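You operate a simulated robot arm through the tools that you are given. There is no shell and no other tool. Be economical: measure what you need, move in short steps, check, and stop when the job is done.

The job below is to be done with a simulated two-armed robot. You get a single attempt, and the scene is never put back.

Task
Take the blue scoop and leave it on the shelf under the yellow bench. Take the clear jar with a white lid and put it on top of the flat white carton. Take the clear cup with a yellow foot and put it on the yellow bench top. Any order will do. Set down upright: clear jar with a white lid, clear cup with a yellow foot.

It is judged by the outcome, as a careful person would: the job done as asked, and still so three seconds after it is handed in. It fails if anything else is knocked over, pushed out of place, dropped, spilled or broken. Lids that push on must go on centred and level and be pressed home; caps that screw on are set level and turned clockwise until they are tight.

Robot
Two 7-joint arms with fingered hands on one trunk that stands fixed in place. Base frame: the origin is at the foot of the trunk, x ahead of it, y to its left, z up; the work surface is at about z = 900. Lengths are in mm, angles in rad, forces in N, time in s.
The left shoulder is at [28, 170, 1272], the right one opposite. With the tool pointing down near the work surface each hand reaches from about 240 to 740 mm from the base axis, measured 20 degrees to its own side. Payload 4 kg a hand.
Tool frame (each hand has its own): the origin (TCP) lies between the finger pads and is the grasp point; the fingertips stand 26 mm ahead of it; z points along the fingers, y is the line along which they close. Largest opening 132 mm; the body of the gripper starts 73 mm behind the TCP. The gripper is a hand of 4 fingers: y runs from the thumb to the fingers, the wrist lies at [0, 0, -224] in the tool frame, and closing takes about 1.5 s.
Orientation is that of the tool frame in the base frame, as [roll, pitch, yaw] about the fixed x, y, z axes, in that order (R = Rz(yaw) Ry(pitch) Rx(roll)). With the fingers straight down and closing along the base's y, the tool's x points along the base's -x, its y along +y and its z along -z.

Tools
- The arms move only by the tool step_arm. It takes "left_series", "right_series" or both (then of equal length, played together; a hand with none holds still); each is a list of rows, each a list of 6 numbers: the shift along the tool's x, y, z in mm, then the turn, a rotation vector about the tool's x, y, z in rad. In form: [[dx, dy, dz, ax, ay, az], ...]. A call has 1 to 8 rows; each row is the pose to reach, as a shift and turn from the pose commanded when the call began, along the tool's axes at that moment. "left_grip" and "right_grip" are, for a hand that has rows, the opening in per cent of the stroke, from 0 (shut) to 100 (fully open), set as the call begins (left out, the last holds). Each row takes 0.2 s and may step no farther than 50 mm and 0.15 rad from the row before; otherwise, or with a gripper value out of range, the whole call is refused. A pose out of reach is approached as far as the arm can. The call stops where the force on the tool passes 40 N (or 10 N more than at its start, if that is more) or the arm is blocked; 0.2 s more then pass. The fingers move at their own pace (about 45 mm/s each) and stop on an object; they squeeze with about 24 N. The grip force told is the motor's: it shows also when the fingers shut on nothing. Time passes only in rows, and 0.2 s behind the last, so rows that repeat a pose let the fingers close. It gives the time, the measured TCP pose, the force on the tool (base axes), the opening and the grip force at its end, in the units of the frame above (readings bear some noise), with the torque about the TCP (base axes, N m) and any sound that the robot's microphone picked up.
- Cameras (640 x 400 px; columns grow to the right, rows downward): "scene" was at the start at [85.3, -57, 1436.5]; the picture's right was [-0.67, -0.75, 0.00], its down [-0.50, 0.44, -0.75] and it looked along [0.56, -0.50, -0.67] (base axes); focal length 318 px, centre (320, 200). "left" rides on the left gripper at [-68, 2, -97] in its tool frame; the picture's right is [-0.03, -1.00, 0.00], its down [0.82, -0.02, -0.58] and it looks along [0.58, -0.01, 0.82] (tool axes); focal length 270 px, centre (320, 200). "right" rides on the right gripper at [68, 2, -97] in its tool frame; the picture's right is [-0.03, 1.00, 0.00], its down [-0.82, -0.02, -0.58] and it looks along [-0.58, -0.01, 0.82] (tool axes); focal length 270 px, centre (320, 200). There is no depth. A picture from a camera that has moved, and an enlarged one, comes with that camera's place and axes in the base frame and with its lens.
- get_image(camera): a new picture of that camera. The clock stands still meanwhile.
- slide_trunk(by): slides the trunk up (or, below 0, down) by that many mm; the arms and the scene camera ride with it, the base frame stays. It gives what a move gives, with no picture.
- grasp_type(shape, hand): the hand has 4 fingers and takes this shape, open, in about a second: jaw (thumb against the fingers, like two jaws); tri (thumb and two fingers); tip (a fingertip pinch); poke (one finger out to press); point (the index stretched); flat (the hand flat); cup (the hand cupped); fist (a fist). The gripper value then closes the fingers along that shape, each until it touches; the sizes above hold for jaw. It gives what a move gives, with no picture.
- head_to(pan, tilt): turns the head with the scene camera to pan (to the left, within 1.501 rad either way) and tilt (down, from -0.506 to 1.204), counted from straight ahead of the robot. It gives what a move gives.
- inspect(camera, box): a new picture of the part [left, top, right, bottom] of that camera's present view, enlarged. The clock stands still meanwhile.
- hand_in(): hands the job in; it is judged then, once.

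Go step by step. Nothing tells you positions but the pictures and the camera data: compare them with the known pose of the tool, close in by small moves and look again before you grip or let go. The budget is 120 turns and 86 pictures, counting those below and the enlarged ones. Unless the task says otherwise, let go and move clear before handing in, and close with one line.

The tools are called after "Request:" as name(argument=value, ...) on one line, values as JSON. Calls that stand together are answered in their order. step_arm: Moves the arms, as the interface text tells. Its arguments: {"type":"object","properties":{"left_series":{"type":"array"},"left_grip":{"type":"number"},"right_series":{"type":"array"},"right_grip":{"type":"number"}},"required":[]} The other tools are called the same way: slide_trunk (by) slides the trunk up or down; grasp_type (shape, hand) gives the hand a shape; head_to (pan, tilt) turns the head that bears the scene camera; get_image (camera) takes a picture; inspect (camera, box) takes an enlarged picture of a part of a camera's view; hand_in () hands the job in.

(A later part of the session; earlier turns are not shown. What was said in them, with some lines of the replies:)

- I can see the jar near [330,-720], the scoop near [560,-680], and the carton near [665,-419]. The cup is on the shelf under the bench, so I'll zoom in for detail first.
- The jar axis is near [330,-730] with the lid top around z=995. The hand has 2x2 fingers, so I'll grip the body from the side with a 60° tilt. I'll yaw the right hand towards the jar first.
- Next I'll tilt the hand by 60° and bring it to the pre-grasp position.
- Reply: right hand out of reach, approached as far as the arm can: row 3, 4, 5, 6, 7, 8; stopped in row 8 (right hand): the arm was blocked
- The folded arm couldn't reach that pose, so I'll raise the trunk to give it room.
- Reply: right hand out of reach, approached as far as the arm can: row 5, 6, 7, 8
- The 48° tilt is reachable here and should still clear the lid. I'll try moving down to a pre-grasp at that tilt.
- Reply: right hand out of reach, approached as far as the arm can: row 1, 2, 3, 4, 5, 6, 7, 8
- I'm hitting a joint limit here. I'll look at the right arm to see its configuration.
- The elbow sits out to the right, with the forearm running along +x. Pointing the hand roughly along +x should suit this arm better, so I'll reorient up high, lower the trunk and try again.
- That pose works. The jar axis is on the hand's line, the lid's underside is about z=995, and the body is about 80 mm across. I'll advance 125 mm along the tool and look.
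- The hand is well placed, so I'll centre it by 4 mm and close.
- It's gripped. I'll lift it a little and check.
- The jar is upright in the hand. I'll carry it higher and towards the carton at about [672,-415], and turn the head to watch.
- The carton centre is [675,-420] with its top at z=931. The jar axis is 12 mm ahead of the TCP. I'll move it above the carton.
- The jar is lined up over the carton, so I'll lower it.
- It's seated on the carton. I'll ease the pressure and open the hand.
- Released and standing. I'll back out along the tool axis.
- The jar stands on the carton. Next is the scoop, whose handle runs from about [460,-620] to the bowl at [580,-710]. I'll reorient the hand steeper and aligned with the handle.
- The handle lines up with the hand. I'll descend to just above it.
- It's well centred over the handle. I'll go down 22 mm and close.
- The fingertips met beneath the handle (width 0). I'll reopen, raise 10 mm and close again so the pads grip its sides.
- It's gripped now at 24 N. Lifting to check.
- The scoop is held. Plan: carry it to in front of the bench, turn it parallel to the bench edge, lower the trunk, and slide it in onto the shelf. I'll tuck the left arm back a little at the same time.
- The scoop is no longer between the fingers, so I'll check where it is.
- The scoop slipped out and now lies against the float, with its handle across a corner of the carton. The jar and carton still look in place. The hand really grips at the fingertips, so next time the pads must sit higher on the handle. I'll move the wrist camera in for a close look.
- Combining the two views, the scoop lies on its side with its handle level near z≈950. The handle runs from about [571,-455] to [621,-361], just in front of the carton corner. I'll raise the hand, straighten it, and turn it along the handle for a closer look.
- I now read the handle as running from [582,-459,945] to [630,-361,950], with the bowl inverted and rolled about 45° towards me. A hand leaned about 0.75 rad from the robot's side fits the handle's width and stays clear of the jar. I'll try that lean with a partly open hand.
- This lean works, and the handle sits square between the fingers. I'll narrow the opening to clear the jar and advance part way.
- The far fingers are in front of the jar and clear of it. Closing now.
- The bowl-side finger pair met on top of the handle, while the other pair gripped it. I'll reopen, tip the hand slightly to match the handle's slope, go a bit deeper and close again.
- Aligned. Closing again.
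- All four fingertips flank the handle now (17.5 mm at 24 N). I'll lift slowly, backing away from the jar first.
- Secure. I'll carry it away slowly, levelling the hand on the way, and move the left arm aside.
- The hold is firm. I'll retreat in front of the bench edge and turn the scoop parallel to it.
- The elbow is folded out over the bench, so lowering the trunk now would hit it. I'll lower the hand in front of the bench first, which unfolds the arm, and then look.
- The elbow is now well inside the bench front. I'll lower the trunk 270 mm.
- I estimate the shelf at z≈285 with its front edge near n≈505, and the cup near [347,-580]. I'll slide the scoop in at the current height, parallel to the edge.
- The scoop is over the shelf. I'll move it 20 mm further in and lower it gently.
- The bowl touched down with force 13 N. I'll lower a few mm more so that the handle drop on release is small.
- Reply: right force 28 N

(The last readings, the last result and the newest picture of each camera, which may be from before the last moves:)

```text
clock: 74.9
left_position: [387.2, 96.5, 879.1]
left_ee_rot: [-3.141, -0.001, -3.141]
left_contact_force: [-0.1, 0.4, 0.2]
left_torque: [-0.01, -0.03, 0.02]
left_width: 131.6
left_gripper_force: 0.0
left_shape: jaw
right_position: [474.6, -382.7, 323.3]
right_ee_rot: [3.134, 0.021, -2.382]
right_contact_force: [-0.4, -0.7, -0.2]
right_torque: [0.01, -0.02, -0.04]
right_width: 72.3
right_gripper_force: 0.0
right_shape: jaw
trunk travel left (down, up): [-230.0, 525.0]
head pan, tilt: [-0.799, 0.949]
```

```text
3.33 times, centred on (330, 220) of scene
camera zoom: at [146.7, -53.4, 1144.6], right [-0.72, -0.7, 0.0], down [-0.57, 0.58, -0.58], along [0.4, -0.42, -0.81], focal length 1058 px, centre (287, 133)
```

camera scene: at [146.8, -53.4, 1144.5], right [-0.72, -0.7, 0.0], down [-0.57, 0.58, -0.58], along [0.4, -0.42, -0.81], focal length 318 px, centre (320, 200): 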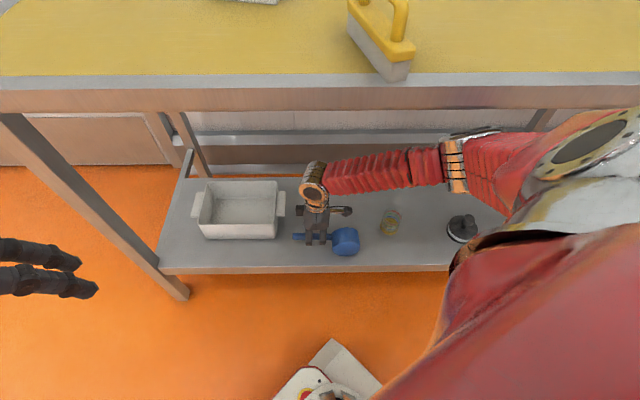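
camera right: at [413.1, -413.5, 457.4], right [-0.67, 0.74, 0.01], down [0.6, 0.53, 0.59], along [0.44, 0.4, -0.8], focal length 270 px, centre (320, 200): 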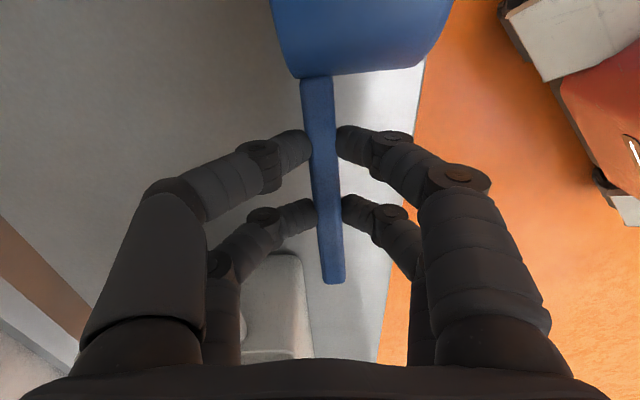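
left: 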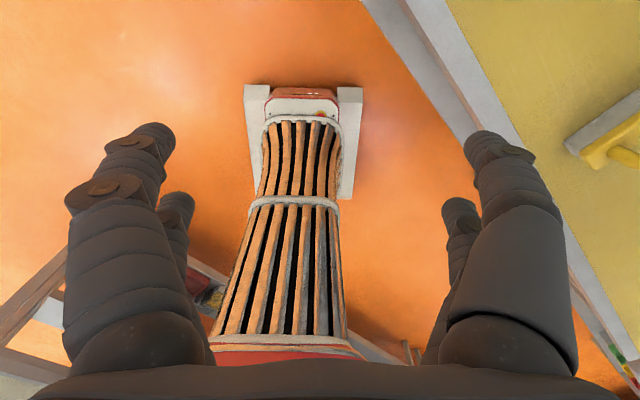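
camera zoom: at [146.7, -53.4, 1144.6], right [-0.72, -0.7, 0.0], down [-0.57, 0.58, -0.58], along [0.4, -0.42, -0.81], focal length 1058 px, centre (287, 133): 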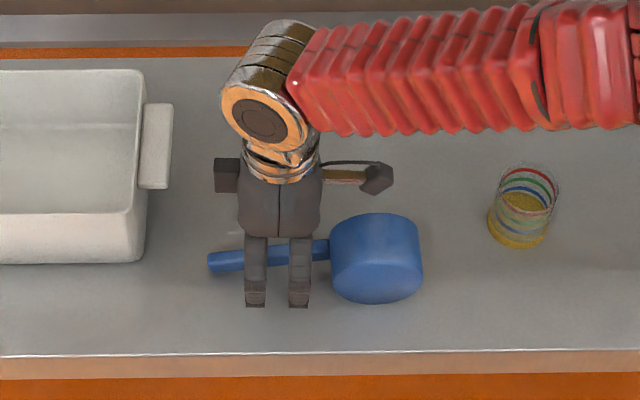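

The scoop rests on the shelf. The cup axis is about [343,-558], roughly 56 mm wide with its rim near z≈370. I'll rise and move over it.

Request:
step_arm(right_series=[[0, 0, -30, 0, 0, 0], [0, 0, -65, 0, 0, 0], [0, 0, -105, 0, 0, 0], [40, -7, -110, 0, 0, 0], [80, -14, -110, 0, 0, 0], [120, -20, -110, 0, 0, 0], [160, -27, -110, 0, 0, 0], [200, -33, -110, 0, 0, 0]], right_grip=100)

Request:
get_image(camera="right")

Request:
get_image(camera="scene")

```text
clock: 76.7
left_position: [382.3, 96.9, 885.9]
left_ee_rot: [-3.142, 0.01, 3.136]
left_contact_force: [0.1, -0.4, 0.8]
left_torque: [-0.02, -0.02, 0.0]
left_width: 131.7
left_gripper_force: 0.1
left_shape: jaw
right_position: [361.4, -430.0, 393.7]
right_ee_rot: [3.014, 0.145, -2.379]
right_contact_force: [0.5, 0.0, 0.3]
right_torque: [0.01, -0.02, -0.02]
right_width: 132.0
right_gripper_force: 0.1
right_shape: jaw
trunk travel left (down, up): [-230.0, 525.0]
head pan, tilt: [-0.799, 0.949]
stopped in row 8 (right hand): the arm was blocked; the commanded pose is now the measured one
```

```text
21 pictures are left
camera right: at [309.3, -494.2, 478.3], right [-0.68, 0.72, 0.13], down [0.59, 0.43, 0.68], along [0.44, 0.54, -0.72], focal length 270 px, centre (320, 200)
```

right: 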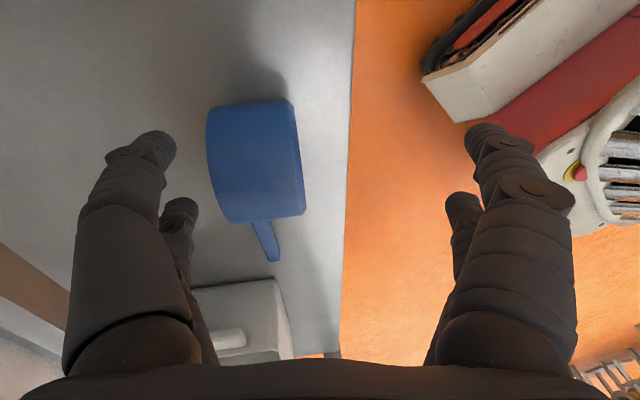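

```text
20 pictures are left
camera scene: at [142.0, -53.8, 1147.8], right [-0.72, -0.7, 0.0], down [-0.57, 0.58, -0.58], along [0.41, -0.42, -0.81], focal length 318 px, centre (320, 200)
```

scene: 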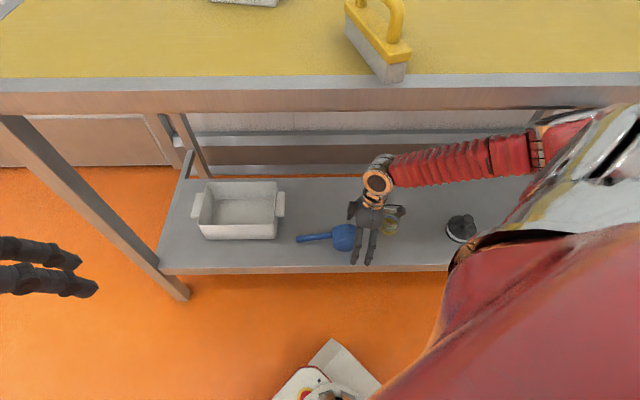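

The upper arm jammed against the bench from below. I'll back out in front of the bench, straighten the hand, lower the trunk further, and come in again.

Request:
step_arm(right_series=[[-15, 12, 0, 0.02, 0.02, 0], [-22, 37, 1, 0.04, 0.04, 0], [-28, 62, 1, 0.06, 0.07, 0], [-31, 88, 2, 0.08, 0.09, 0], [-34, 114, 2, 0.1, 0.12, 0], [-36, 140, 3, 0.127, 0.145, 0], [-38, 166, 3, 0.127, 0.145, 0], [-39, 192, 4, 0.127, 0.145, 0]])

Request:
slide_trunk(by=-150)

Request:
get_image(camera="scene")

```text
clock: 78.5
left_position: [386.3, 95.9, 879.2]
left_ee_rot: [3.14, 0.0, 3.139]
left_contact_force: [-0.2, -0.2, -0.2]
left_torque: [-0.02, -0.01, -0.01]
left_width: 131.6
left_gripper_force: 0.1
left_shape: jaw
right_position: [256.3, -270.4, 417.3]
right_ee_rot: [3.14, -0.007, -2.371]
right_contact_force: [0.4, -0.1, -0.1]
right_torque: [-0.01, 0.01, -0.02]
right_width: 132.1
right_gripper_force: 0.1
right_shape: jaw
trunk travel left (down, up): [-230.0, 525.0]
head pan, tilt: [-0.799, 0.949]
```

```text
clock: 80.2
left_position: [385.1, 96.5, 728.7]
left_ee_rot: [3.141, 0.003, 3.138]
left_contact_force: [0.2, 0.0, 0.1]
left_torque: [0.01, -0.03, 0.01]
left_width: 131.8
left_gripper_force: 0.2
left_shape: jaw
right_position: [256.9, -268.5, 266.1]
right_ee_rot: [3.141, -0.006, -2.369]
right_contact_force: [0.0, 0.0, 0.1]
right_torque: [0.0, 0.0, 0.04]
right_width: 132.0
right_gripper_force: 0.1
right_shape: jaw
trunk travel left (down, up): [-80.0, 675.0]
head pan, tilt: [-0.799, 0.949]
```

```text
19 pictures are left
camera scene: at [220.8, -53.2, 984.7], right [-0.72, -0.7, 0.0], down [-0.57, 0.58, -0.58], along [0.41, -0.42, -0.81], focal length 318 px, centre (320, 200)
```

scene: 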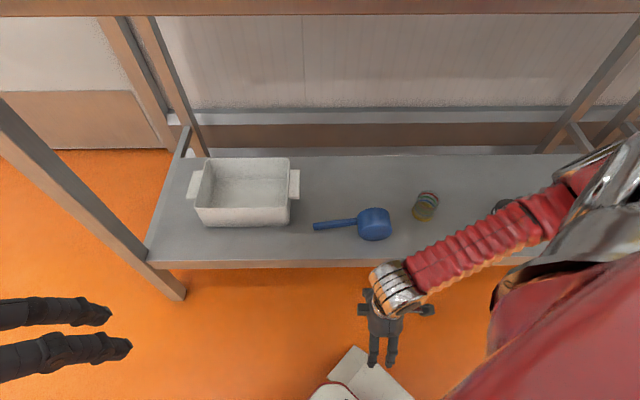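

The view is clear and the scoop and cup are undisturbed. I'll raise the hand in front of the cup, turning its yaw somewhat outward.

Request:
step_arm(right_series=[[0, 0, -35, 0, 0, 0.06], [0, 0, -70, 0, 0, 0.12], [0, 0, -105, 0, 0, 0.18], [20, 0, -140, 0, 0, 0.25], [50, 0, -145, 0, 0, 0.31], [80, 0, -145, 0, 0, 0.37], [110, 0, -145, 0, 0, 0.44], [137, 0, -145, 0, 0, 0.5]])

Request:
get_image(camera="scene")

```text
clock: 82.2
left_position: [386.2, 92.6, 732.4]
left_ee_rot: [3.135, 0.002, 3.139]
left_contact_force: [0.1, -0.1, 0.0]
left_torque: [0.03, 0.02, -0.01]
left_width: 131.8
left_gripper_force: 0.0
left_shape: jaw
right_position: [155.5, -334.4, 374.4]
right_ee_rot: [3.035, 0.013, -2.918]
right_contact_force: [-0.2, 0.2, -0.4]
right_torque: [0.03, 0.0, -0.02]
right_width: 131.8
right_gripper_force: 0.0
right_shape: jaw
right hand out of reach, approached as far as the arm can: row 4, 5, 6, 7, 8
trunk travel left (down, up): [-80.0, 675.0]
head pan, tilt: [-0.799, 0.949]
stopped in row 8 (right hand): the arm was blocked; the commanded pose is now the measured one
```

```text
18 pictures are left
camera scene: at [220.3, -59.3, 985.0], right [-0.72, -0.7, 0.0], down [-0.57, 0.59, -0.58], along [0.4, -0.41, -0.82], focal length 318 px, centre (320, 200)
```

scene: 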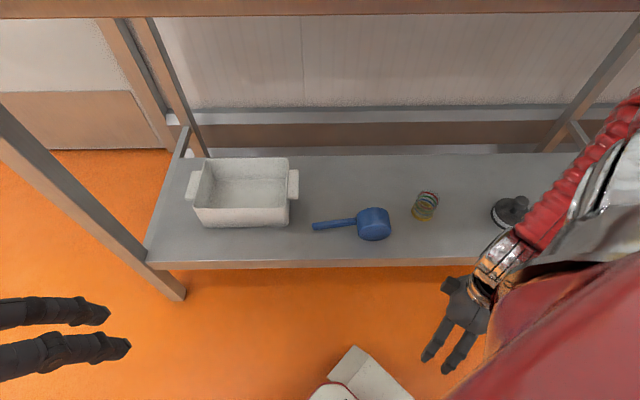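

Folded this close in, the forearm snags the bench edge. I'll return to the clear pose, raise the trunk so the arm is more extended, and slide in low with the fingers spread across the cup's sides.

Request:
step_arm(right_series=[[-14, 4, 14, 0.01, 0, -0.07], [-28, 8, 28, 0.03, 0, -0.14], [-42, 12, 42, 0.04, 0, -0.2], [-56, 15, 56, 0.05, 0, -0.27], [-70, 19, 70, 0.07, 0, -0.34], [-84, 23, 84, 0.08, 0, -0.41], [-98, 27, 98, 0.09, 0, -0.47], [-112, 30, 113, 0.106, 0, -0.54]])

Request:
slide_trunk(by=190)

```text
clock: 84.0
left_position: [386.0, 97.7, 729.7]
left_ee_rot: [3.14, 0.0, 3.139]
left_contact_force: [-0.6, -0.2, 0.3]
left_torque: [-0.01, 0.0, -0.01]
left_width: 132.0
left_gripper_force: 0.2
left_shape: jaw
right_position: [258.0, -274.2, 268.6]
right_ee_rot: [-3.108, 0.024, -2.373]
right_contact_force: [0.0, 0.5, -0.9]
right_torque: [0.01, -0.01, 0.0]
right_width: 131.9
right_gripper_force: 0.1
right_shape: jaw
trunk travel left (down, up): [-80.0, 675.0]
head pan, tilt: [-0.799, 0.949]
```

```text
clock: 86.1
left_position: [386.2, 96.8, 920.4]
left_ee_rot: [3.14, 0.0, 3.138]
left_contact_force: [-0.3, -0.2, -0.4]
left_torque: [0.0, -0.02, 0.02]
left_width: 131.8
left_gripper_force: 0.2
left_shape: jaw
right_position: [255.5, -271.1, 458.8]
right_ee_rot: [-3.114, 0.027, -2.373]
right_contact_force: [-0.1, -0.6, 0.2]
right_torque: [0.02, 0.01, -0.03]
right_width: 132.0
right_gripper_force: 0.0
right_shape: jaw
trunk travel left (down, up): [-270.0, 485.0]
head pan, tilt: [-0.799, 0.949]
```

Request:
step_arm(right_series=[[0, 5, 20, 0, 0, 0.14], [0, 10, 40, 0, 0, 0.28], [5, 15, 60, 0, 0, 0.42], [15, 20, 80, 0, 0, 0.56], [25, 20, 100, 0, 0, 0.7], [35, 20, 107, 0, 0, 0.84], [45, 20, 107, 0, 0, 0.98], [60, 20, 107, 0, 0, 1.12]], right_grip=65)

Request:
get_image(camera="scene")

```text
clock: 87.9
left_position: [387.8, 97.4, 920.3]
left_ee_rot: [3.141, 0.0, 3.139]
left_contact_force: [-0.3, 0.3, -0.7]
left_torque: [-0.01, 0.0, -0.01]
left_width: 131.8
left_gripper_force: 0.1
left_shape: jaw
right_position: [203.1, -300.4, 349.9]
right_ee_rot: [3.132, 0.04, 2.787]
right_contact_force: [0.5, 0.7, 0.3]
right_torque: [0.02, -0.02, 0.0]
right_width: 86.2
right_gripper_force: 0.0
right_shape: jaw
trunk travel left (down, up): [-270.0, 485.0]
head pan, tilt: [-0.799, 0.949]
```

```text
17 pictures are left
camera scene: at [130.1, -53.3, 1186.1], right [-0.72, -0.7, 0.0], down [-0.57, 0.58, -0.58], along [0.41, -0.42, -0.81], focal length 318 px, centre (320, 200)
```

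scene: 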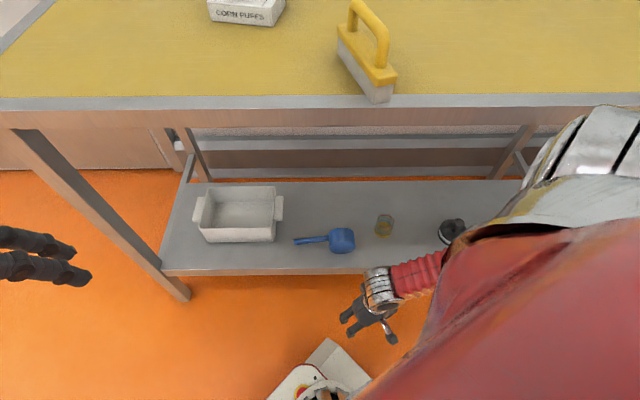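

The elbow is now well clear. I'll finish turning to face the shelf and line up with the cup.

Request:
step_arm(right_series=[[8, -17, 0, 0, 0, 0.114], [17, -34, 0, 0, 0, 0.228], [25, -52, 0, 0, 0, 0.342], [33.5, -69, 0, 0, 0, 0.455], [33.5, -69, 0, 0, 0, 0.455]])

Request:
get_image(camera="right")

```text
clock: 89.1
left_position: [386.8, 96.5, 919.4]
left_ee_rot: [-3.141, 0.0, 3.138]
left_contact_force: [0.0, 0.1, -1.0]
left_torque: [0.0, -0.03, -0.01]
left_width: 131.9
left_gripper_force: 0.1
left_shape: jaw
right_position: [149.8, -354.0, 347.2]
right_ee_rot: [3.115, 0.031, 2.332]
right_contact_force: [-0.7, -0.3, -0.6]
right_torque: [0.03, -0.01, -0.01]
right_width: 86.5
right_gripper_force: 0.1
right_shape: jaw
trunk travel left (down, up): [-270.0, 485.0]
head pan, tilt: [-0.799, 0.949]
```

```text
16 pictures are left
camera right: at [99.5, -302.5, 441.2], right [0.74, 0.67, 0.03], down [0.52, -0.6, 0.6], along [0.42, -0.43, -0.8], focal length 270 px, centre (320, 200)
```

right: 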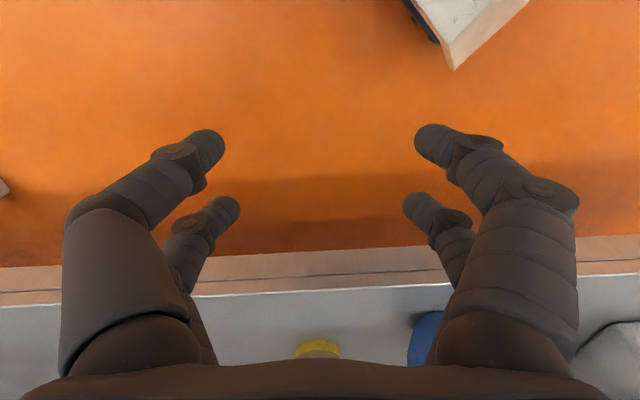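

The cup's foot is centred in the hand's view. I'll advance towards it in two stages.

Request:
step_arm(right_series=[[-30, -1, 1, 0, 0, 0], [-60, -1, 2, 0, 0, 0], [-90, -2, 3, 0, 0, 0], [-120, -2, 4, 0, 0, 0], [-145, -2, 4, 0, 0, 0], [-170, -2, 5, 0, 0, 0], [-190, -2, 5, 0, 0, 0]])

Request:
get_image(camera="right")

```text
clock: 90.7
left_position: [387.0, 98.0, 920.0]
left_ee_rot: [-3.14, -0.001, 3.139]
left_contact_force: [-1.6, 0.1, -0.5]
left_torque: [0.02, -0.03, -0.02]
left_width: 132.2
left_gripper_force: 0.0
left_shape: jaw
right_position: [278.6, -491.2, 349.8]
right_ee_rot: [3.115, 0.032, 2.334]
right_contact_force: [0.2, 0.4, 1.3]
right_torque: [0.01, 0.05, -0.01]
right_width: 86.2
right_gripper_force: 0.0
right_shape: jaw
trunk travel left (down, up): [-270.0, 485.0]
head pan, tilt: [-0.799, 0.949]
```

```text
15 pictures are left
camera right: at [228.8, -440.4, 445.0], right [0.74, 0.67, 0.03], down [0.53, -0.6, 0.6], along [0.42, -0.43, -0.8], focal length 270 px, centre (320, 200)
```

right: 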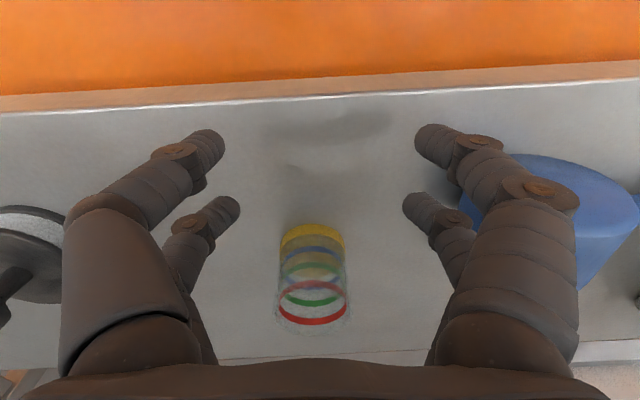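

The cup axis is about [330,-555], some 50 mm wide with its rim near z≈350. I'll advance the last 82 mm with a small lateral correction.

Request:
step_arm(right_series=[[-20, -5, 4, 0, 0, 0], [-45, -5, 6, 0, 0, 0], [-65, -5, 7, 0, 0, 0], [-82, -5, 8, 0, 0, 0], [-82, -5, 8, 0, 0, 0]])

Request:
get_image(camera="right")

Request:
inspect(camera="scene", box=[280, 170, 480, 300])

```text
clock: 91.9
left_position: [386.4, 96.8, 919.8]
left_ee_rot: [-3.141, 0.001, 3.137]
left_contact_force: [-0.3, 0.2, 0.3]
left_torque: [-0.04, 0.01, -0.01]
left_width: 132.0
left_gripper_force: 0.1
left_shape: jaw
right_position: [332.2, -552.3, 342.7]
right_ee_rot: [3.115, 0.032, 2.333]
right_contact_force: [-0.7, -0.2, -0.1]
right_torque: [-0.01, 0.0, 0.01]
right_width: 86.3
right_gripper_force: 0.2
right_shape: jaw
trunk travel left (down, up): [-270.0, 485.0]
head pan, tilt: [-0.799, 0.949]
```

```text
14 pictures are left
camera right: at [281.5, -501.0, 437.3], right [0.74, 0.67, 0.03], down [0.52, -0.6, 0.6], along [0.42, -0.43, -0.8], focal length 270 px, centre (320, 200)
```

right: 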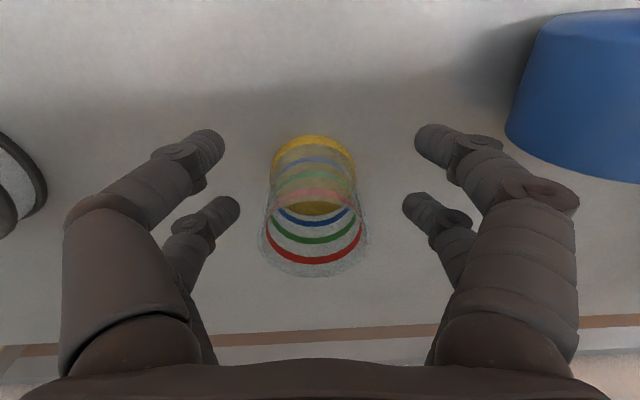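

```text
3.08 times, centred on (380, 235) of scene
camera zoom: at [130.2, -53.3, 1186.0], right [-0.72, -0.7, 0.0], down [-0.57, 0.58, -0.58], along [0.41, -0.42, -0.81], focal length 977 px, centre (135, 92)
```

zoom: 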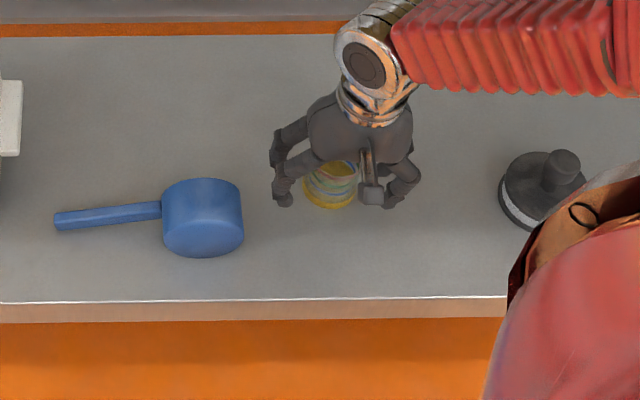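

The cup is between the fingers. I'll nudge to centre it and close.

Request:
step_arm(right_series=[[-7, -4, 0, 0, 0, 0], [-7, -4, 0, 0, 0, 0]])

Request:
step_arm(right_series=[[0, 0, 0, 0, 0, 0], [0, 0, 0, 0, 0, 0], [0, 0, 0, 0, 0, 0], [0, 0, 0, 0, 0, 0], [0, 0, 0, 0, 0, 0], [0, 0, 0, 0, 0, 0]], right_grip=0)

Request:
get_image(camera="right")

```text
clock: 92.5
left_position: [386.8, 96.5, 920.0]
left_ee_rot: [3.141, 0.0, 3.139]
left_contact_force: [-0.1, 0.5, 0.0]
left_torque: [0.03, 0.01, 0.0]
left_width: 132.0
left_gripper_force: 0.1
left_shape: jaw
right_position: [333.6, -561.9, 342.9]
right_ee_rot: [3.115, 0.032, 2.334]
right_contact_force: [0.6, -0.3, -1.0]
right_torque: [0.02, -0.01, 0.02]
right_width: 86.2
right_gripper_force: 0.0
right_shape: jaw
trunk travel left (down, up): [-270.0, 485.0]
head pan, tilt: [-0.799, 0.949]
```

```text
clock: 93.9
left_position: [386.9, 97.5, 919.3]
left_ee_rot: [3.141, 0.001, 3.139]
left_contact_force: [0.3, 0.3, -0.5]
left_torque: [0.01, 0.03, 0.01]
left_width: 131.8
left_gripper_force: 0.0
left_shape: jaw
right_position: [334.2, -559.9, 342.6]
right_ee_rot: [3.115, 0.032, 2.334]
right_contact_force: [-0.3, 0.3, -0.7]
right_torque: [0.01, -0.02, -0.04]
right_width: 6.1
right_gripper_force: 21.4
right_shape: jaw
trunk travel left (down, up): [-270.0, 485.0]
head pan, tilt: [-0.799, 0.949]
```

```text
12 pictures are left
camera right: at [283.9, -509.5, 437.7], right [0.74, 0.67, 0.03], down [0.53, -0.6, 0.6], along [0.42, -0.43, -0.8], focal length 270 px, centre (320, 200)
```

right: 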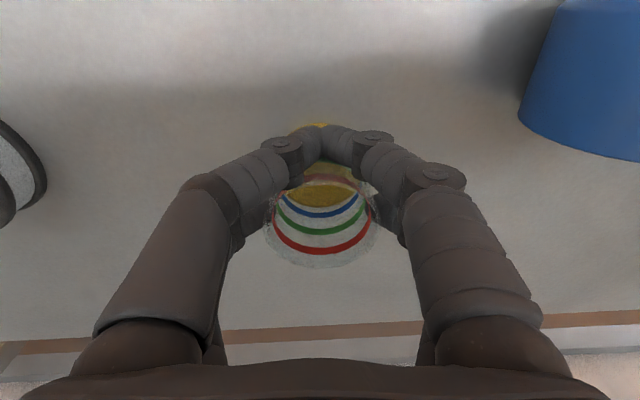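

The near finger pair closed in front of the cup. I'll reopen and move forward.

Request:
step_arm(right_series=[[0, 0, 0, 0, 0, 0], [0, 0, 0, 0, 0, 0], [0, 0, 0, 0, 0, 0], [0, 0, 0, 0, 0, 0], [0, 0, 0, 0, 0, 0], [0, 0, 0, 0, 0, 0], [-6, 0, 0, 0, 0, 0], [-13, 0, 0, 0, 0, 0]], right_grip=65)

Request:
get_image(camera="right")

```text
clock: 95.7
left_position: [387.3, 97.2, 920.6]
left_ee_rot: [-3.14, 0.0, 3.138]
left_contact_force: [0.6, 0.9, 0.8]
left_torque: [-0.02, 0.01, -0.02]
left_width: 132.0
left_gripper_force: 0.0
left_shape: jaw
right_position: [342.7, -571.3, 344.3]
right_ee_rot: [3.114, 0.031, 2.334]
right_contact_force: [-0.2, 0.2, -0.2]
right_torque: [-0.02, 0.03, -0.03]
right_width: 85.5
right_gripper_force: 0.0
right_shape: jaw
trunk travel left (down, up): [-270.0, 485.0]
head pan, tilt: [-0.799, 0.949]
```

```text
11 pictures are left
camera right: at [293.0, -518.9, 438.7], right [0.74, 0.67, 0.03], down [0.53, -0.6, 0.6], along [0.42, -0.43, -0.8], focal length 270 px, centre (320, 200)
```

right: 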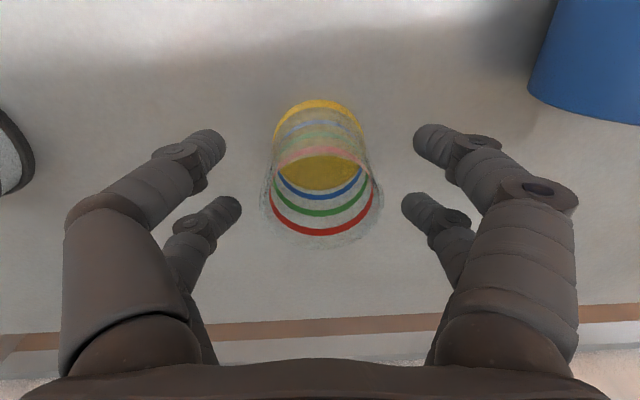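

Now centred. Closing.

Request:
step_arm(right_series=[[0, 0, 0, 0, 0, 0], [0, 0, 0, 0, 0, 0], [0, 0, 0, 0, 0, 0], [0, 0, 0, 0, 0, 0], [0, 0, 0, 0, 0, 0], [0, 0, 0, 0, 0, 0]], right_grip=0)

Request:
get_image(camera="right")

```text
clock: 97.1
left_position: [385.7, 97.6, 919.8]
left_ee_rot: [-3.141, -0.002, 3.138]
left_contact_force: [0.4, 0.1, -0.7]
left_torque: [0.03, 0.01, 0.01]
left_width: 131.8
left_gripper_force: 0.0
left_shape: jaw
right_position: [342.9, -570.7, 345.6]
right_ee_rot: [3.115, 0.032, 2.334]
right_contact_force: [-1.2, -0.1, 0.0]
right_torque: [0.0, -0.01, -0.02]
right_width: 31.7
right_gripper_force: 23.5
right_shape: jaw
trunk travel left (down, up): [-270.0, 485.0]
head pan, tilt: [-0.799, 0.949]
```

```text
10 pictures are left
camera right: at [293.1, -519.1, 438.8], right [0.74, 0.67, 0.03], down [0.53, -0.6, 0.6], along [0.42, -0.43, -0.8], focal length 270 px, centre (320, 200)
```

right: 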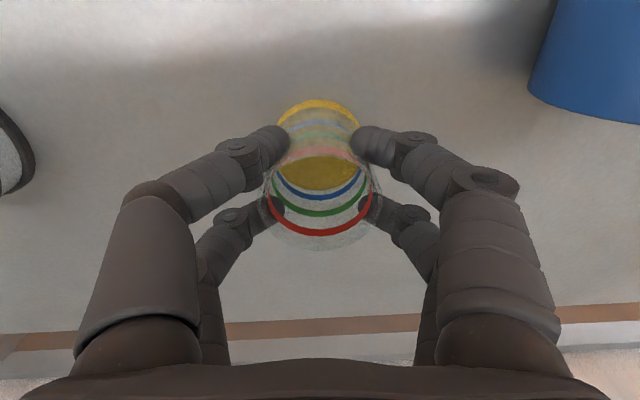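

Both pairs grip the cup (24 N). I'll lift 20 mm and back out slowly.

Request:
step_arm(right_series=[[0, 0, -6, 0, 0, 0], [0, 0, -13, 0, 0, 0], [0, 0, -20, 0, 0, 0], [15, 0, -21, 0, 0, 0], [38, 0, -22, 0, 0, 0], [64, 0, -23, 0, 0, 0], [92, 0, -24, 0, 0, 0], [115, 0, -25, 0, 0, 0]])

Request:
get_image(camera="right")

```text
clock: 98.9
left_position: [387.1, 97.4, 920.3]
left_ee_rot: [3.141, -0.001, 3.139]
left_contact_force: [-0.1, 0.5, 0.3]
left_torque: [-0.02, 0.03, 0.03]
left_width: 131.9
left_gripper_force: 0.0
left_shape: jaw
right_position: [264.6, -490.4, 366.2]
right_ee_rot: [3.115, 0.032, 2.333]
right_contact_force: [0.1, 0.0, -0.7]
right_torque: [0.02, -0.01, 0.0]
right_width: 31.3
right_gripper_force: 24.1
right_shape: jaw
trunk travel left (down, up): [-270.0, 485.0]
head pan, tilt: [-0.799, 0.949]
```

```text
9 pictures are left
camera right: at [213.9, -438.5, 460.6], right [0.74, 0.67, 0.03], down [0.52, -0.6, 0.6], along [0.42, -0.43, -0.8], focal length 270 px, centre (320, 200)
```

right: 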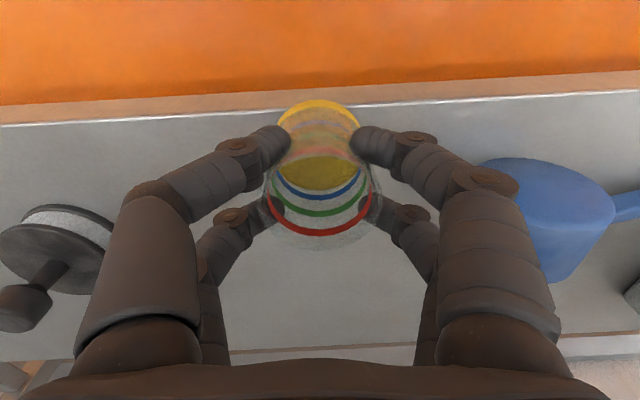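

Cup held upright. I'll continue backing out from under the bench.

Request:
step_arm(right_series=[[24, 0, -1, 0, 0, 0], [48, 0, -1.5, 0, 0, 0], [72, 0, -2, 0, 0, 0], [96, 0, -3, 0, 0, 0], [120, 0, -4, 0, 0, 0], [144, 0, -5, 0, 0, 0], [168, 0, -5, 0, 0, 0], [187, 0, -6, 0, 0, 0]])

Request:
get_image(camera="scene")

```text
clock: 100.7
left_position: [386.6, 96.6, 920.1]
left_ee_rot: [-3.141, 0.0, 3.137]
left_contact_force: [0.3, 0.2, 1.0]
left_torque: [0.03, 0.02, 0.01]
left_width: 132.0
left_gripper_force: 0.0
left_shape: jaw
right_position: [135.3, -355.1, 367.4]
right_ee_rot: [3.115, 0.032, 2.332]
right_contact_force: [0.6, 0.7, -0.2]
right_torque: [-0.02, -0.02, 0.01]
right_width: 31.1
right_gripper_force: 23.4
right_shape: jaw
trunk travel left (down, up): [-270.0, 485.0]
head pan, tilt: [-0.799, 0.949]
```

```text
8 pictures are left
camera scene: at [130.0, -53.3, 1186.1], right [-0.72, -0.7, 0.0], down [-0.57, 0.58, -0.58], along [0.41, -0.42, -0.81], focal length 318 px, centre (320, 200)
```

scene: 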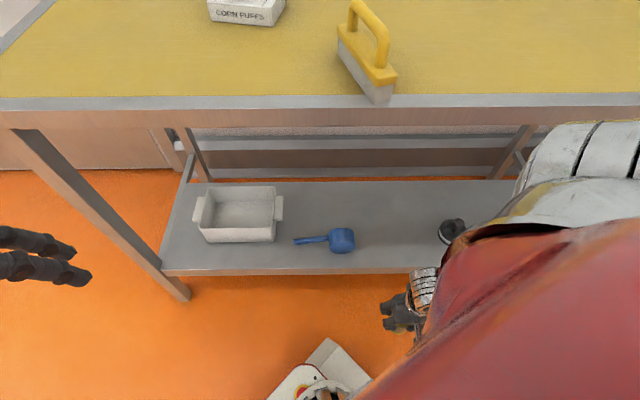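

Clear of the bench. I'll raise the trunk 430 mm.

Request:
slide_trunk(by=430)

```text
refused: 430 is not a number from -400 to 400
```

Request:
slide_trunk(by=400)

```text
clock: 104.5
left_position: [386.7, 98.1, 1320.1]
left_ee_rot: [3.141, 0.001, 3.139]
left_contact_force: [0.1, -0.5, 0.2]
left_torque: [0.01, 0.04, 0.01]
left_width: 131.9
left_gripper_force: 0.0
left_shape: jaw
right_position: [133.8, -354.9, 765.8]
right_ee_rot: [3.115, 0.03, 2.334]
right_contact_force: [0.2, 0.0, 0.2]
right_torque: [-0.02, -0.03, 0.01]
right_width: 31.0
right_gripper_force: 23.7
right_shape: jaw
trunk travel left (down, up): [-670.0, 85.0]
head pan, tilt: [-0.799, 0.949]
```

Now I'll raise the hand above bench level.

Request:
step_arm(right_series=[[0, 0, -34, 0, 0, 0], [0, 0, -68, 0, 0, 0], [0, 0, -102, 0, 0, 0], [0, 0, -136, 0, 0, 0], [0, 0, -170, 0, 0, 0], [0, 0, -204, 0, 0, 0], [0, 0, -238, 0, 0, 0], [0, 0, -272, 0, 0, 0]])

```text
clock: 106.3
left_position: [386.6, 97.3, 1320.0]
left_ee_rot: [3.14, 0.001, 3.137]
left_contact_force: [0.6, 0.0, -0.6]
left_torque: [0.01, 0.01, 0.01]
left_width: 131.8
left_gripper_force: 0.1
left_shape: jaw
right_position: [139.2, -371.2, 1008.7]
right_ee_rot: [3.116, 0.03, 2.335]
right_contact_force: [-0.1, 0.0, -0.2]
right_torque: [-0.01, 0.02, 0.02]
right_width: 30.8
right_gripper_force: 24.4
right_shape: jaw
right hand out of reach, approached as far as the arm can: row 7, 8
trunk travel left (down, up): [-670.0, 85.0]
head pan, tilt: [-0.799, 0.949]
```

Request:
step_arm(right_series=[[-30, 0, 0, 0, 0, 0], [-60, 0, 0, 0, 0, 0], [-95, 0, 0, 0, 0, 0], [-130, 0, 0, 0, 0, 0], [-165, 0, 0, 0, 0, 0], [-200, 0, 0, 0, 0, 0], [-235, 0, 0, 0, 0, 0], [-265, 0, 0, 0, 0, 0]])

Request:
get_image(camera="scene")

```text
clock: 108.2
left_position: [387.1, 95.6, 1319.9]
left_ee_rot: [3.141, 0.0, 3.137]
left_contact_force: [0.0, 0.2, -0.4]
left_torque: [0.0, -0.01, 0.0]
left_width: 132.1
left_gripper_force: 0.3
left_shape: jaw
right_position: [324.1, -563.1, 1017.5]
right_ee_rot: [3.113, 0.032, 2.335]
right_contact_force: [0.9, 0.3, 0.1]
right_torque: [0.01, -0.01, -0.01]
right_width: 30.7
right_gripper_force: 24.0
right_shape: jaw
trunk travel left (down, up): [-670.0, 85.0]
head pan, tilt: [-0.799, 0.949]
```

```text
7 pictures are left
camera scene: at [64.0, -54.1, 1589.6], right [-0.72, -0.7, 0.0], down [-0.57, 0.58, -0.58], along [0.41, -0.42, -0.81], focal length 318 px, centre (320, 200)
```

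scene: 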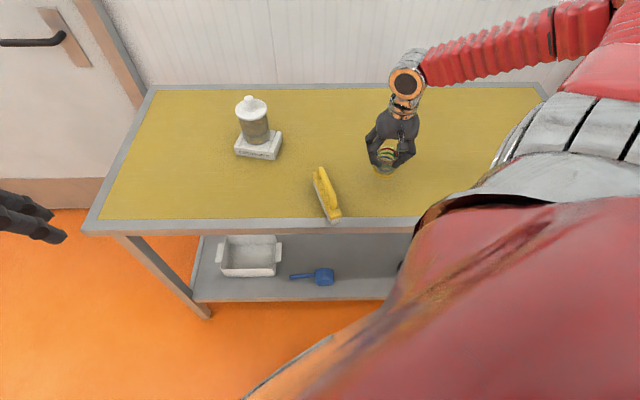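

The cup is over a clear spot on the bench. I'll lower it to just above the surface.

Request:
step_arm(right_series=[[0, 0, 15, 0, 0, 0], [0, 0, 30, 0, 0, 0], [0, 0, 42, 0, 0, 0], [0, 0, 52, 0, 0, 0], [0, 0, 52, 0, 0, 0]])

Request:
get_image(camera="right")

```text
clock: 109.3
left_position: [385.8, 97.3, 1320.9]
left_ee_rot: [-3.141, 0.0, 3.139]
left_contact_force: [0.7, 0.0, -1.0]
left_torque: [0.0, 0.03, -0.01]
left_width: 131.9
left_gripper_force: 0.2
left_shape: jaw
right_position: [325.5, -563.7, 963.5]
right_ee_rot: [3.117, 0.032, 2.333]
right_contact_force: [-0.2, 1.1, 2.6]
right_torque: [-0.04, 0.05, -0.05]
right_width: 30.2
right_gripper_force: 24.0
right_shape: jaw
trunk travel left (down, up): [-670.0, 85.0]
head pan, tilt: [-0.799, 0.949]
```

```text
6 pictures are left
camera right: at [275.5, -513.1, 1058.2], right [0.74, 0.67, 0.03], down [0.53, -0.6, 0.6], along [0.42, -0.43, -0.8], focal length 270 px, centre (320, 200)
```

right: 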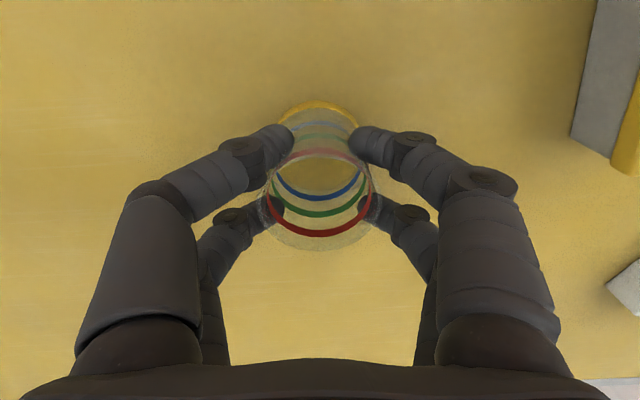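

Request:
step_arm(right_series=[[0, 0, 1, 0, 0, 0], [0, 0, 2, 0, 0, 0], [0, 0, 2, 0, 0, 0]])

```text
clock: 110.2
left_position: [385.8, 97.9, 1319.8]
left_ee_rot: [3.141, 0.001, 3.139]
left_contact_force: [0.2, 0.1, 0.4]
left_torque: [0.0, -0.02, -0.01]
left_width: 131.9
left_gripper_force: 0.1
left_shape: jaw
right_position: [324.3, -563.5, 962.4]
right_ee_rot: [3.115, 0.035, 2.333]
right_contact_force: [0.8, -1.2, 13.0]
right_torque: [-0.13, 0.02, -0.01]
right_width: 30.7
right_gripper_force: 24.2
right_shape: jaw
trunk travel left (down, up): [-670.0, 85.0]
head pan, tilt: [-0.799, 0.949]
```

Contact at 13 N, so the cup is on the bench. I'll ease off 1 mm and open.

Request:
step_arm(right_series=[[0, 0, -1, 0, 0, 0], [0, 0, -1, 0, 0, 0]])

Request:
step_arm(right_series=[[0, 0, 0, 0, 0, 0], [0, 0, 0, 0, 0, 0], [0, 0, 0, 0, 0, 0], [0, 0, 0, 0, 0, 0], [0, 0, 0, 0, 0, 0]], right_grip=70)

Request:
get_image(camera="right")

```text
clock: 110.8
left_position: [386.0, 98.0, 1320.7]
left_ee_rot: [-3.141, -0.001, 3.138]
left_contact_force: [0.7, -0.3, -0.5]
left_torque: [0.0, 0.02, 0.0]
left_width: 132.0
left_gripper_force: 0.0
left_shape: jaw
right_position: [324.8, -563.7, 963.8]
right_ee_rot: [3.116, 0.033, 2.331]
right_contact_force: [3.2, 0.4, 9.9]
right_torque: [-0.14, 0.0, 0.03]
right_width: 30.5
right_gripper_force: 24.3
right_shape: jaw
trunk travel left (down, up): [-670.0, 85.0]
head pan, tilt: [-0.799, 0.949]
```

```text
clock: 112.0
left_position: [386.6, 97.6, 1319.8]
left_ee_rot: [-3.141, 0.001, 3.136]
left_contact_force: [1.1, 0.1, 0.0]
left_torque: [0.01, -0.02, 0.01]
left_width: 132.1
left_gripper_force: 0.0
left_shape: jaw
right_position: [324.7, -564.1, 963.3]
right_ee_rot: [3.117, 0.033, 2.334]
right_contact_force: [-0.8, -0.8, 1.3]
right_torque: [0.01, 0.0, 0.02]
right_width: 92.3
right_gripper_force: 0.1
right_shape: jaw
trunk travel left (down, up): [-670.0, 85.0]
head pan, tilt: [-0.799, 0.949]
```

```text
5 pictures are left
camera right: at [274.8, -513.4, 1057.1], right [0.74, 0.67, 0.03], down [0.53, -0.6, 0.6], along [0.42, -0.43, -0.8], focal length 270 px, centre (320, 200)
```

right: 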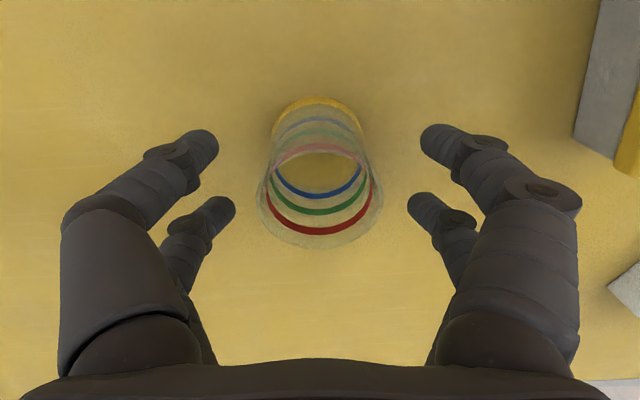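

The cup stands on the bench, so I'll retreat straight up. Earlier pictures show my forearm nudged the yellow float towards the bench edge while the hand was going down, so I want to check it and put it back.

Request:
step_arm(right_series=[[0, 0, -25, 0, 0, 0], [0, 0, -50, 0, 0, 0], [0, 0, -75, 0, 0, 0], [0, 0, -100, 0, 0, 0], [0, 0, -125, 0, 0, 0]], right_grip=100)

Request:
inspect(camera="scene", box=[230, 90, 420, 240])

```text
clock: 113.2
left_position: [385.3, 97.8, 1320.8]
left_ee_rot: [3.141, -0.001, 3.137]
left_contact_force: [-0.2, 1.6, -0.4]
left_torque: [-0.02, 0.01, -0.02]
left_width: 132.0
left_gripper_force: 0.0
left_shape: jaw
right_position: [319.5, -562.5, 1089.4]
right_ee_rot: [3.116, 0.032, 2.333]
right_contact_force: [-0.1, -0.1, 1.1]
right_torque: [0.01, 0.0, 0.0]
right_width: 132.0
right_gripper_force: 0.1
right_shape: jaw
trunk travel left (down, up): [-670.0, 85.0]
head pan, tilt: [-0.799, 0.949]
```

```text
2.67 times, centred on (325, 165) of scene
camera zoom: at [63.7, -52.9, 1589.7], right [-0.72, -0.7, 0.0], down [-0.57, 0.58, -0.58], along [0.41, -0.42, -0.81], focal length 847 px, centre (307, 293)
```

zoom: 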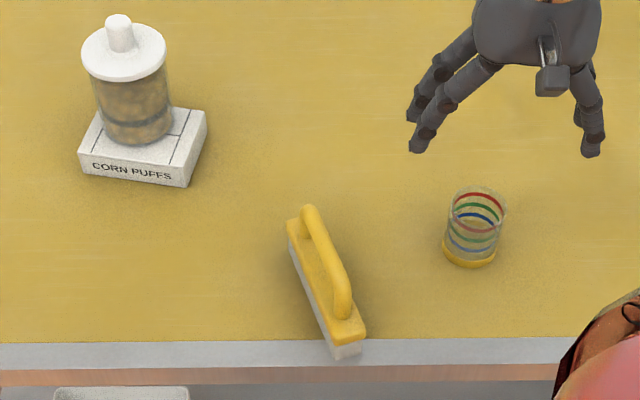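

The jar and cup are upright. The float's centre is now about [390,-414] at yaw -0.50; from the first pictures it started at about [449,-446], yaw -0.65. I'll pick it up by its sides and put it back.

Request:
step_arm(right_series=[[12, 31, 5, 0.005, 0.006, -0.06], [24, 62, 10, 0.01, 0.012, -0.12], [36, 93, 15, 0.015, 0.018, -0.19], [47, 123, 20, 0.02, 0.025, -0.25], [59, 154, 25, 0.025, 0.032, -0.31], [59, 154, 25, 0.025, 0.032, -0.31]])

Request:
get_image(camera="right")

```text
clock: 114.5
left_position: [385.9, 97.2, 1319.6]
left_ee_rot: [3.141, 0.002, 3.138]
left_contact_force: [0.3, 0.3, -0.7]
left_torque: [0.01, 0.01, 0.01]
left_width: 131.8
left_gripper_force: 0.0
left_shape: jaw
right_position: [390.5, -413.3, 1063.5]
right_ee_rot: [-3.137, 0.004, 2.642]
right_contact_force: [0.2, 0.4, 0.2]
right_torque: [-0.01, -0.04, -0.02]
right_width: 132.0
right_gripper_force: 0.0
right_shape: jaw
trunk travel left (down, up): [-670.0, 85.0]
head pan, tilt: [-0.799, 0.949]
```

```text
3 pictures are left
camera right: at [331.2, -378.7, 1160.5], right [0.5, 0.87, 0.0], down [0.71, -0.4, 0.58], along [0.5, -0.29, -0.81], focal length 270 px, centre (320, 200)
```

right: 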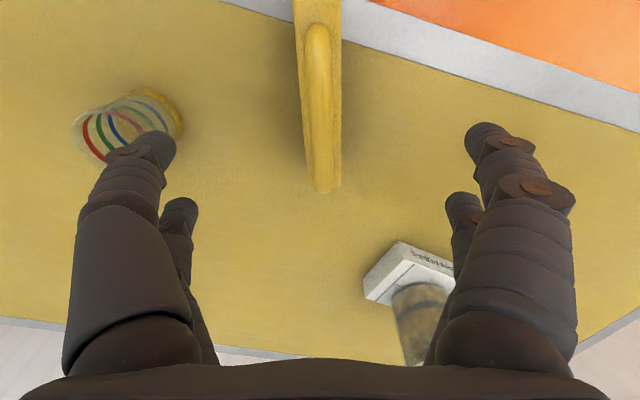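

The float is aligned under the hand. Descending.

Request:
step_arm(right_series=[[0, 0, 35, 0, 0, 0], [0, 0, 70, 0, 0, 0], [0, 0, 98, 0, 0, 0], [0, 0, 114, 0, 0, 0], [0, 0, 114, 0, 0, 0]])

Request:
step_arm(right_series=[[0, 0, 0, 0, 0, 0], [0, 0, 0, 0, 0, 0], [0, 0, 0, 0, 0, 0], [0, 0, 0, 0, 0, 0], [0, 0, 0, 0, 0, 0], [0, 0, 0, 0, 0, 0], [0, 0, 0, 0, 0, 0]], right_grip=0)

```text
clock: 115.8
left_position: [386.5, 97.2, 1319.6]
left_ee_rot: [-3.141, 0.0, 3.138]
left_contact_force: [-0.9, -0.6, -0.7]
left_torque: [0.03, -0.02, 0.01]
left_width: 131.8
left_gripper_force: 0.1
left_shape: jaw
right_position: [391.7, -415.9, 949.7]
right_ee_rot: [-3.138, 0.004, 2.645]
right_contact_force: [-0.3, 0.1, 0.7]
right_torque: [-0.02, 0.0, -0.02]
right_width: 131.8
right_gripper_force: 0.0
right_shape: jaw
trunk travel left (down, up): [-670.0, 85.0]
head pan, tilt: [-0.799, 0.949]
```

```text
clock: 117.3
left_position: [386.8, 96.2, 1320.6]
left_ee_rot: [3.14, 0.0, 3.138]
left_contact_force: [-0.4, 0.8, 0.8]
left_torque: [0.01, -0.01, -0.01]
left_width: 132.0
left_gripper_force: 0.1
left_shape: jaw
right_position: [391.3, -416.4, 950.1]
right_ee_rot: [-3.138, 0.003, 2.644]
right_contact_force: [0.0, 0.3, -0.1]
right_torque: [0.01, 0.01, -0.02]
right_width: 26.0
right_gripper_force: 24.3
right_shape: jaw
trunk travel left (down, up): [-670.0, 85.0]
head pan, tilt: [-0.799, 0.949]
```

Gripped at 24 N. I'll lift 8 mm, shift it 67 mm back along its axis with a 0.15 rad turn, and set it down.

Request:
step_arm(right_series=[[0, 0, -4, 0, 0, 0], [0, 0, -9, 0, 0, 0], [-17, 0, -9, 0, 0, 0.04], [-34, 0, -9, 0, 0, 0.08], [-51, 0, -9, 0, 0, 0.12], [-67, 0, -9, 0, 0, 0.15], [-67, 0, -5, 0, 0, 0.15], [-67, 0, -1.5, 0, 0, 0.15]])

```text
clock: 119.2
left_position: [386.4, 97.6, 1320.1]
left_ee_rot: [-3.141, -0.001, 3.138]
left_contact_force: [0.8, 0.2, 0.6]
left_torque: [-0.01, 0.01, 0.0]
left_width: 132.0
left_gripper_force: 0.1
left_shape: jaw
right_position: [451.0, -449.2, 950.7]
right_ee_rot: [-3.138, 0.005, 2.494]
right_contact_force: [-1.4, -0.2, -1.0]
right_torque: [0.01, -0.01, 0.03]
right_width: 26.1
right_gripper_force: 23.8
right_shape: jaw
trunk travel left (down, up): [-670.0, 85.0]
head pan, tilt: [-0.799, 0.949]
```

Request:
step_arm(right_series=[[0, 0, 1, 0, 0, 0], [0, 0, 2, 0, 0, 0], [0, 0, 2, 0, 0, 0]])

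Request:
step_arm(right_series=[[0, 0, 0, 0, 0, 0], [0, 0, 0, 0, 0, 0], [0, 0, 0, 0, 0, 0], [0, 0, 0, 0, 0, 0], [0, 0, 0, 0, 0, 0], [0, 0, 0, 0, 0, 0], [0, 0, 0, 0, 0, 0]], right_grip=85)

Request:
step_arm(right_series=[[0, 0, -30, 0, 0, 0], [0, 0, -65, 0, 0, 0], [0, 0, -105, 0, 0, 0], [0, 0, -145, 0, 0, 0], [40, 0, -150, 0, 0, 0], [80, 0, -150, 0, 0, 0], [120, 0, -150, 0, 0, 0], [150, 0, -150, 0, 0, 0]])

Request:
get_image(camera="scene")

```text
clock: 120.0
left_position: [387.1, 97.9, 1319.5]
left_ee_rot: [3.141, 0.0, 3.137]
left_contact_force: [0.5, -0.1, 0.2]
left_torque: [0.0, 0.0, -0.03]
left_width: 131.9
left_gripper_force: 0.1
left_shape: jaw
right_position: [449.9, -449.9, 951.0]
right_ee_rot: [-3.137, 0.003, 2.495]
right_contact_force: [-0.9, -1.8, 0.7]
right_torque: [0.01, 0.04, 0.03]
right_width: 25.8
right_gripper_force: 24.0
right_shape: jaw
trunk travel left (down, up): [-670.0, 85.0]
head pan, tilt: [-0.799, 0.949]
```

```text
clock: 121.5
left_position: [385.7, 97.3, 1319.1]
left_ee_rot: [3.142, 0.001, 3.136]
left_contact_force: [0.8, -1.0, -0.3]
left_torque: [-0.03, 0.01, -0.02]
left_width: 131.8
left_gripper_force: 0.1
left_shape: jaw
right_position: [450.6, -447.4, 950.1]
right_ee_rot: [-3.14, 0.005, 2.494]
right_contact_force: [-0.1, 0.0, -0.6]
right_torque: [-0.01, 0.0, -0.03]
right_width: 112.1
right_gripper_force: 0.1
right_shape: jaw
trunk travel left (down, up): [-670.0, 85.0]
head pan, tilt: [-0.799, 0.949]
```

```text
clock: 123.3
left_position: [386.3, 98.1, 1319.7]
left_ee_rot: [3.139, 0.002, 3.139]
left_contact_force: [0.1, -1.1, 0.0]
left_torque: [0.01, -0.02, 0.03]
left_width: 131.7
left_gripper_force: 0.0
left_shape: jaw
right_position: [334.7, -359.1, 1099.3]
right_ee_rot: [-3.137, 0.005, 2.494]
right_contact_force: [0.3, 0.2, -0.4]
right_torque: [0.01, -0.01, 0.02]
right_width: 112.4
right_gripper_force: 0.0
right_shape: jaw
trunk travel left (down, up): [-670.0, 85.0]
head pan, tilt: [-0.799, 0.949]
```

```text
2 pictures are left
camera scene: at [63.6, -52.9, 1589.7], right [-0.72, -0.7, 0.0], down [-0.57, 0.58, -0.58], along [0.41, -0.42, -0.81], focal length 318 px, centre (320, 200)
```

scene: 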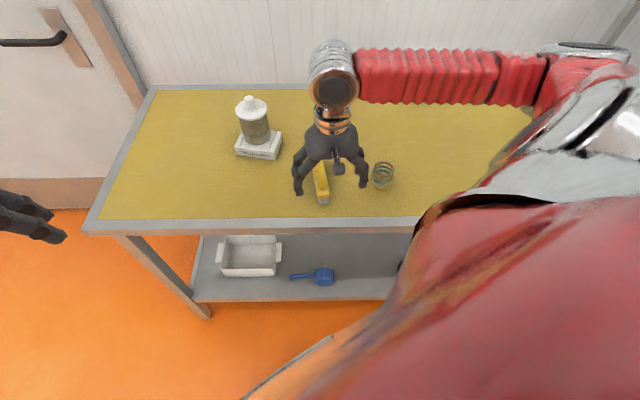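

All three objects are in place: the scoop is on the shelf, the jar stands on the carton and the cup stands on the bench. The float is back near its original spot and the hands are clear, so I'll hand in.

Request:
hand_in()

```text
The job is handed in.
```

The job is handed in: the blue scoop is upside down on the shelf, the jar is upright on the carton, and the cup is upright on the bench. Along the way the scoop slipped out once onto the bench top, and the yellow float got pushed out of place; I put it back to within about a centimetre, judged from the pictures.
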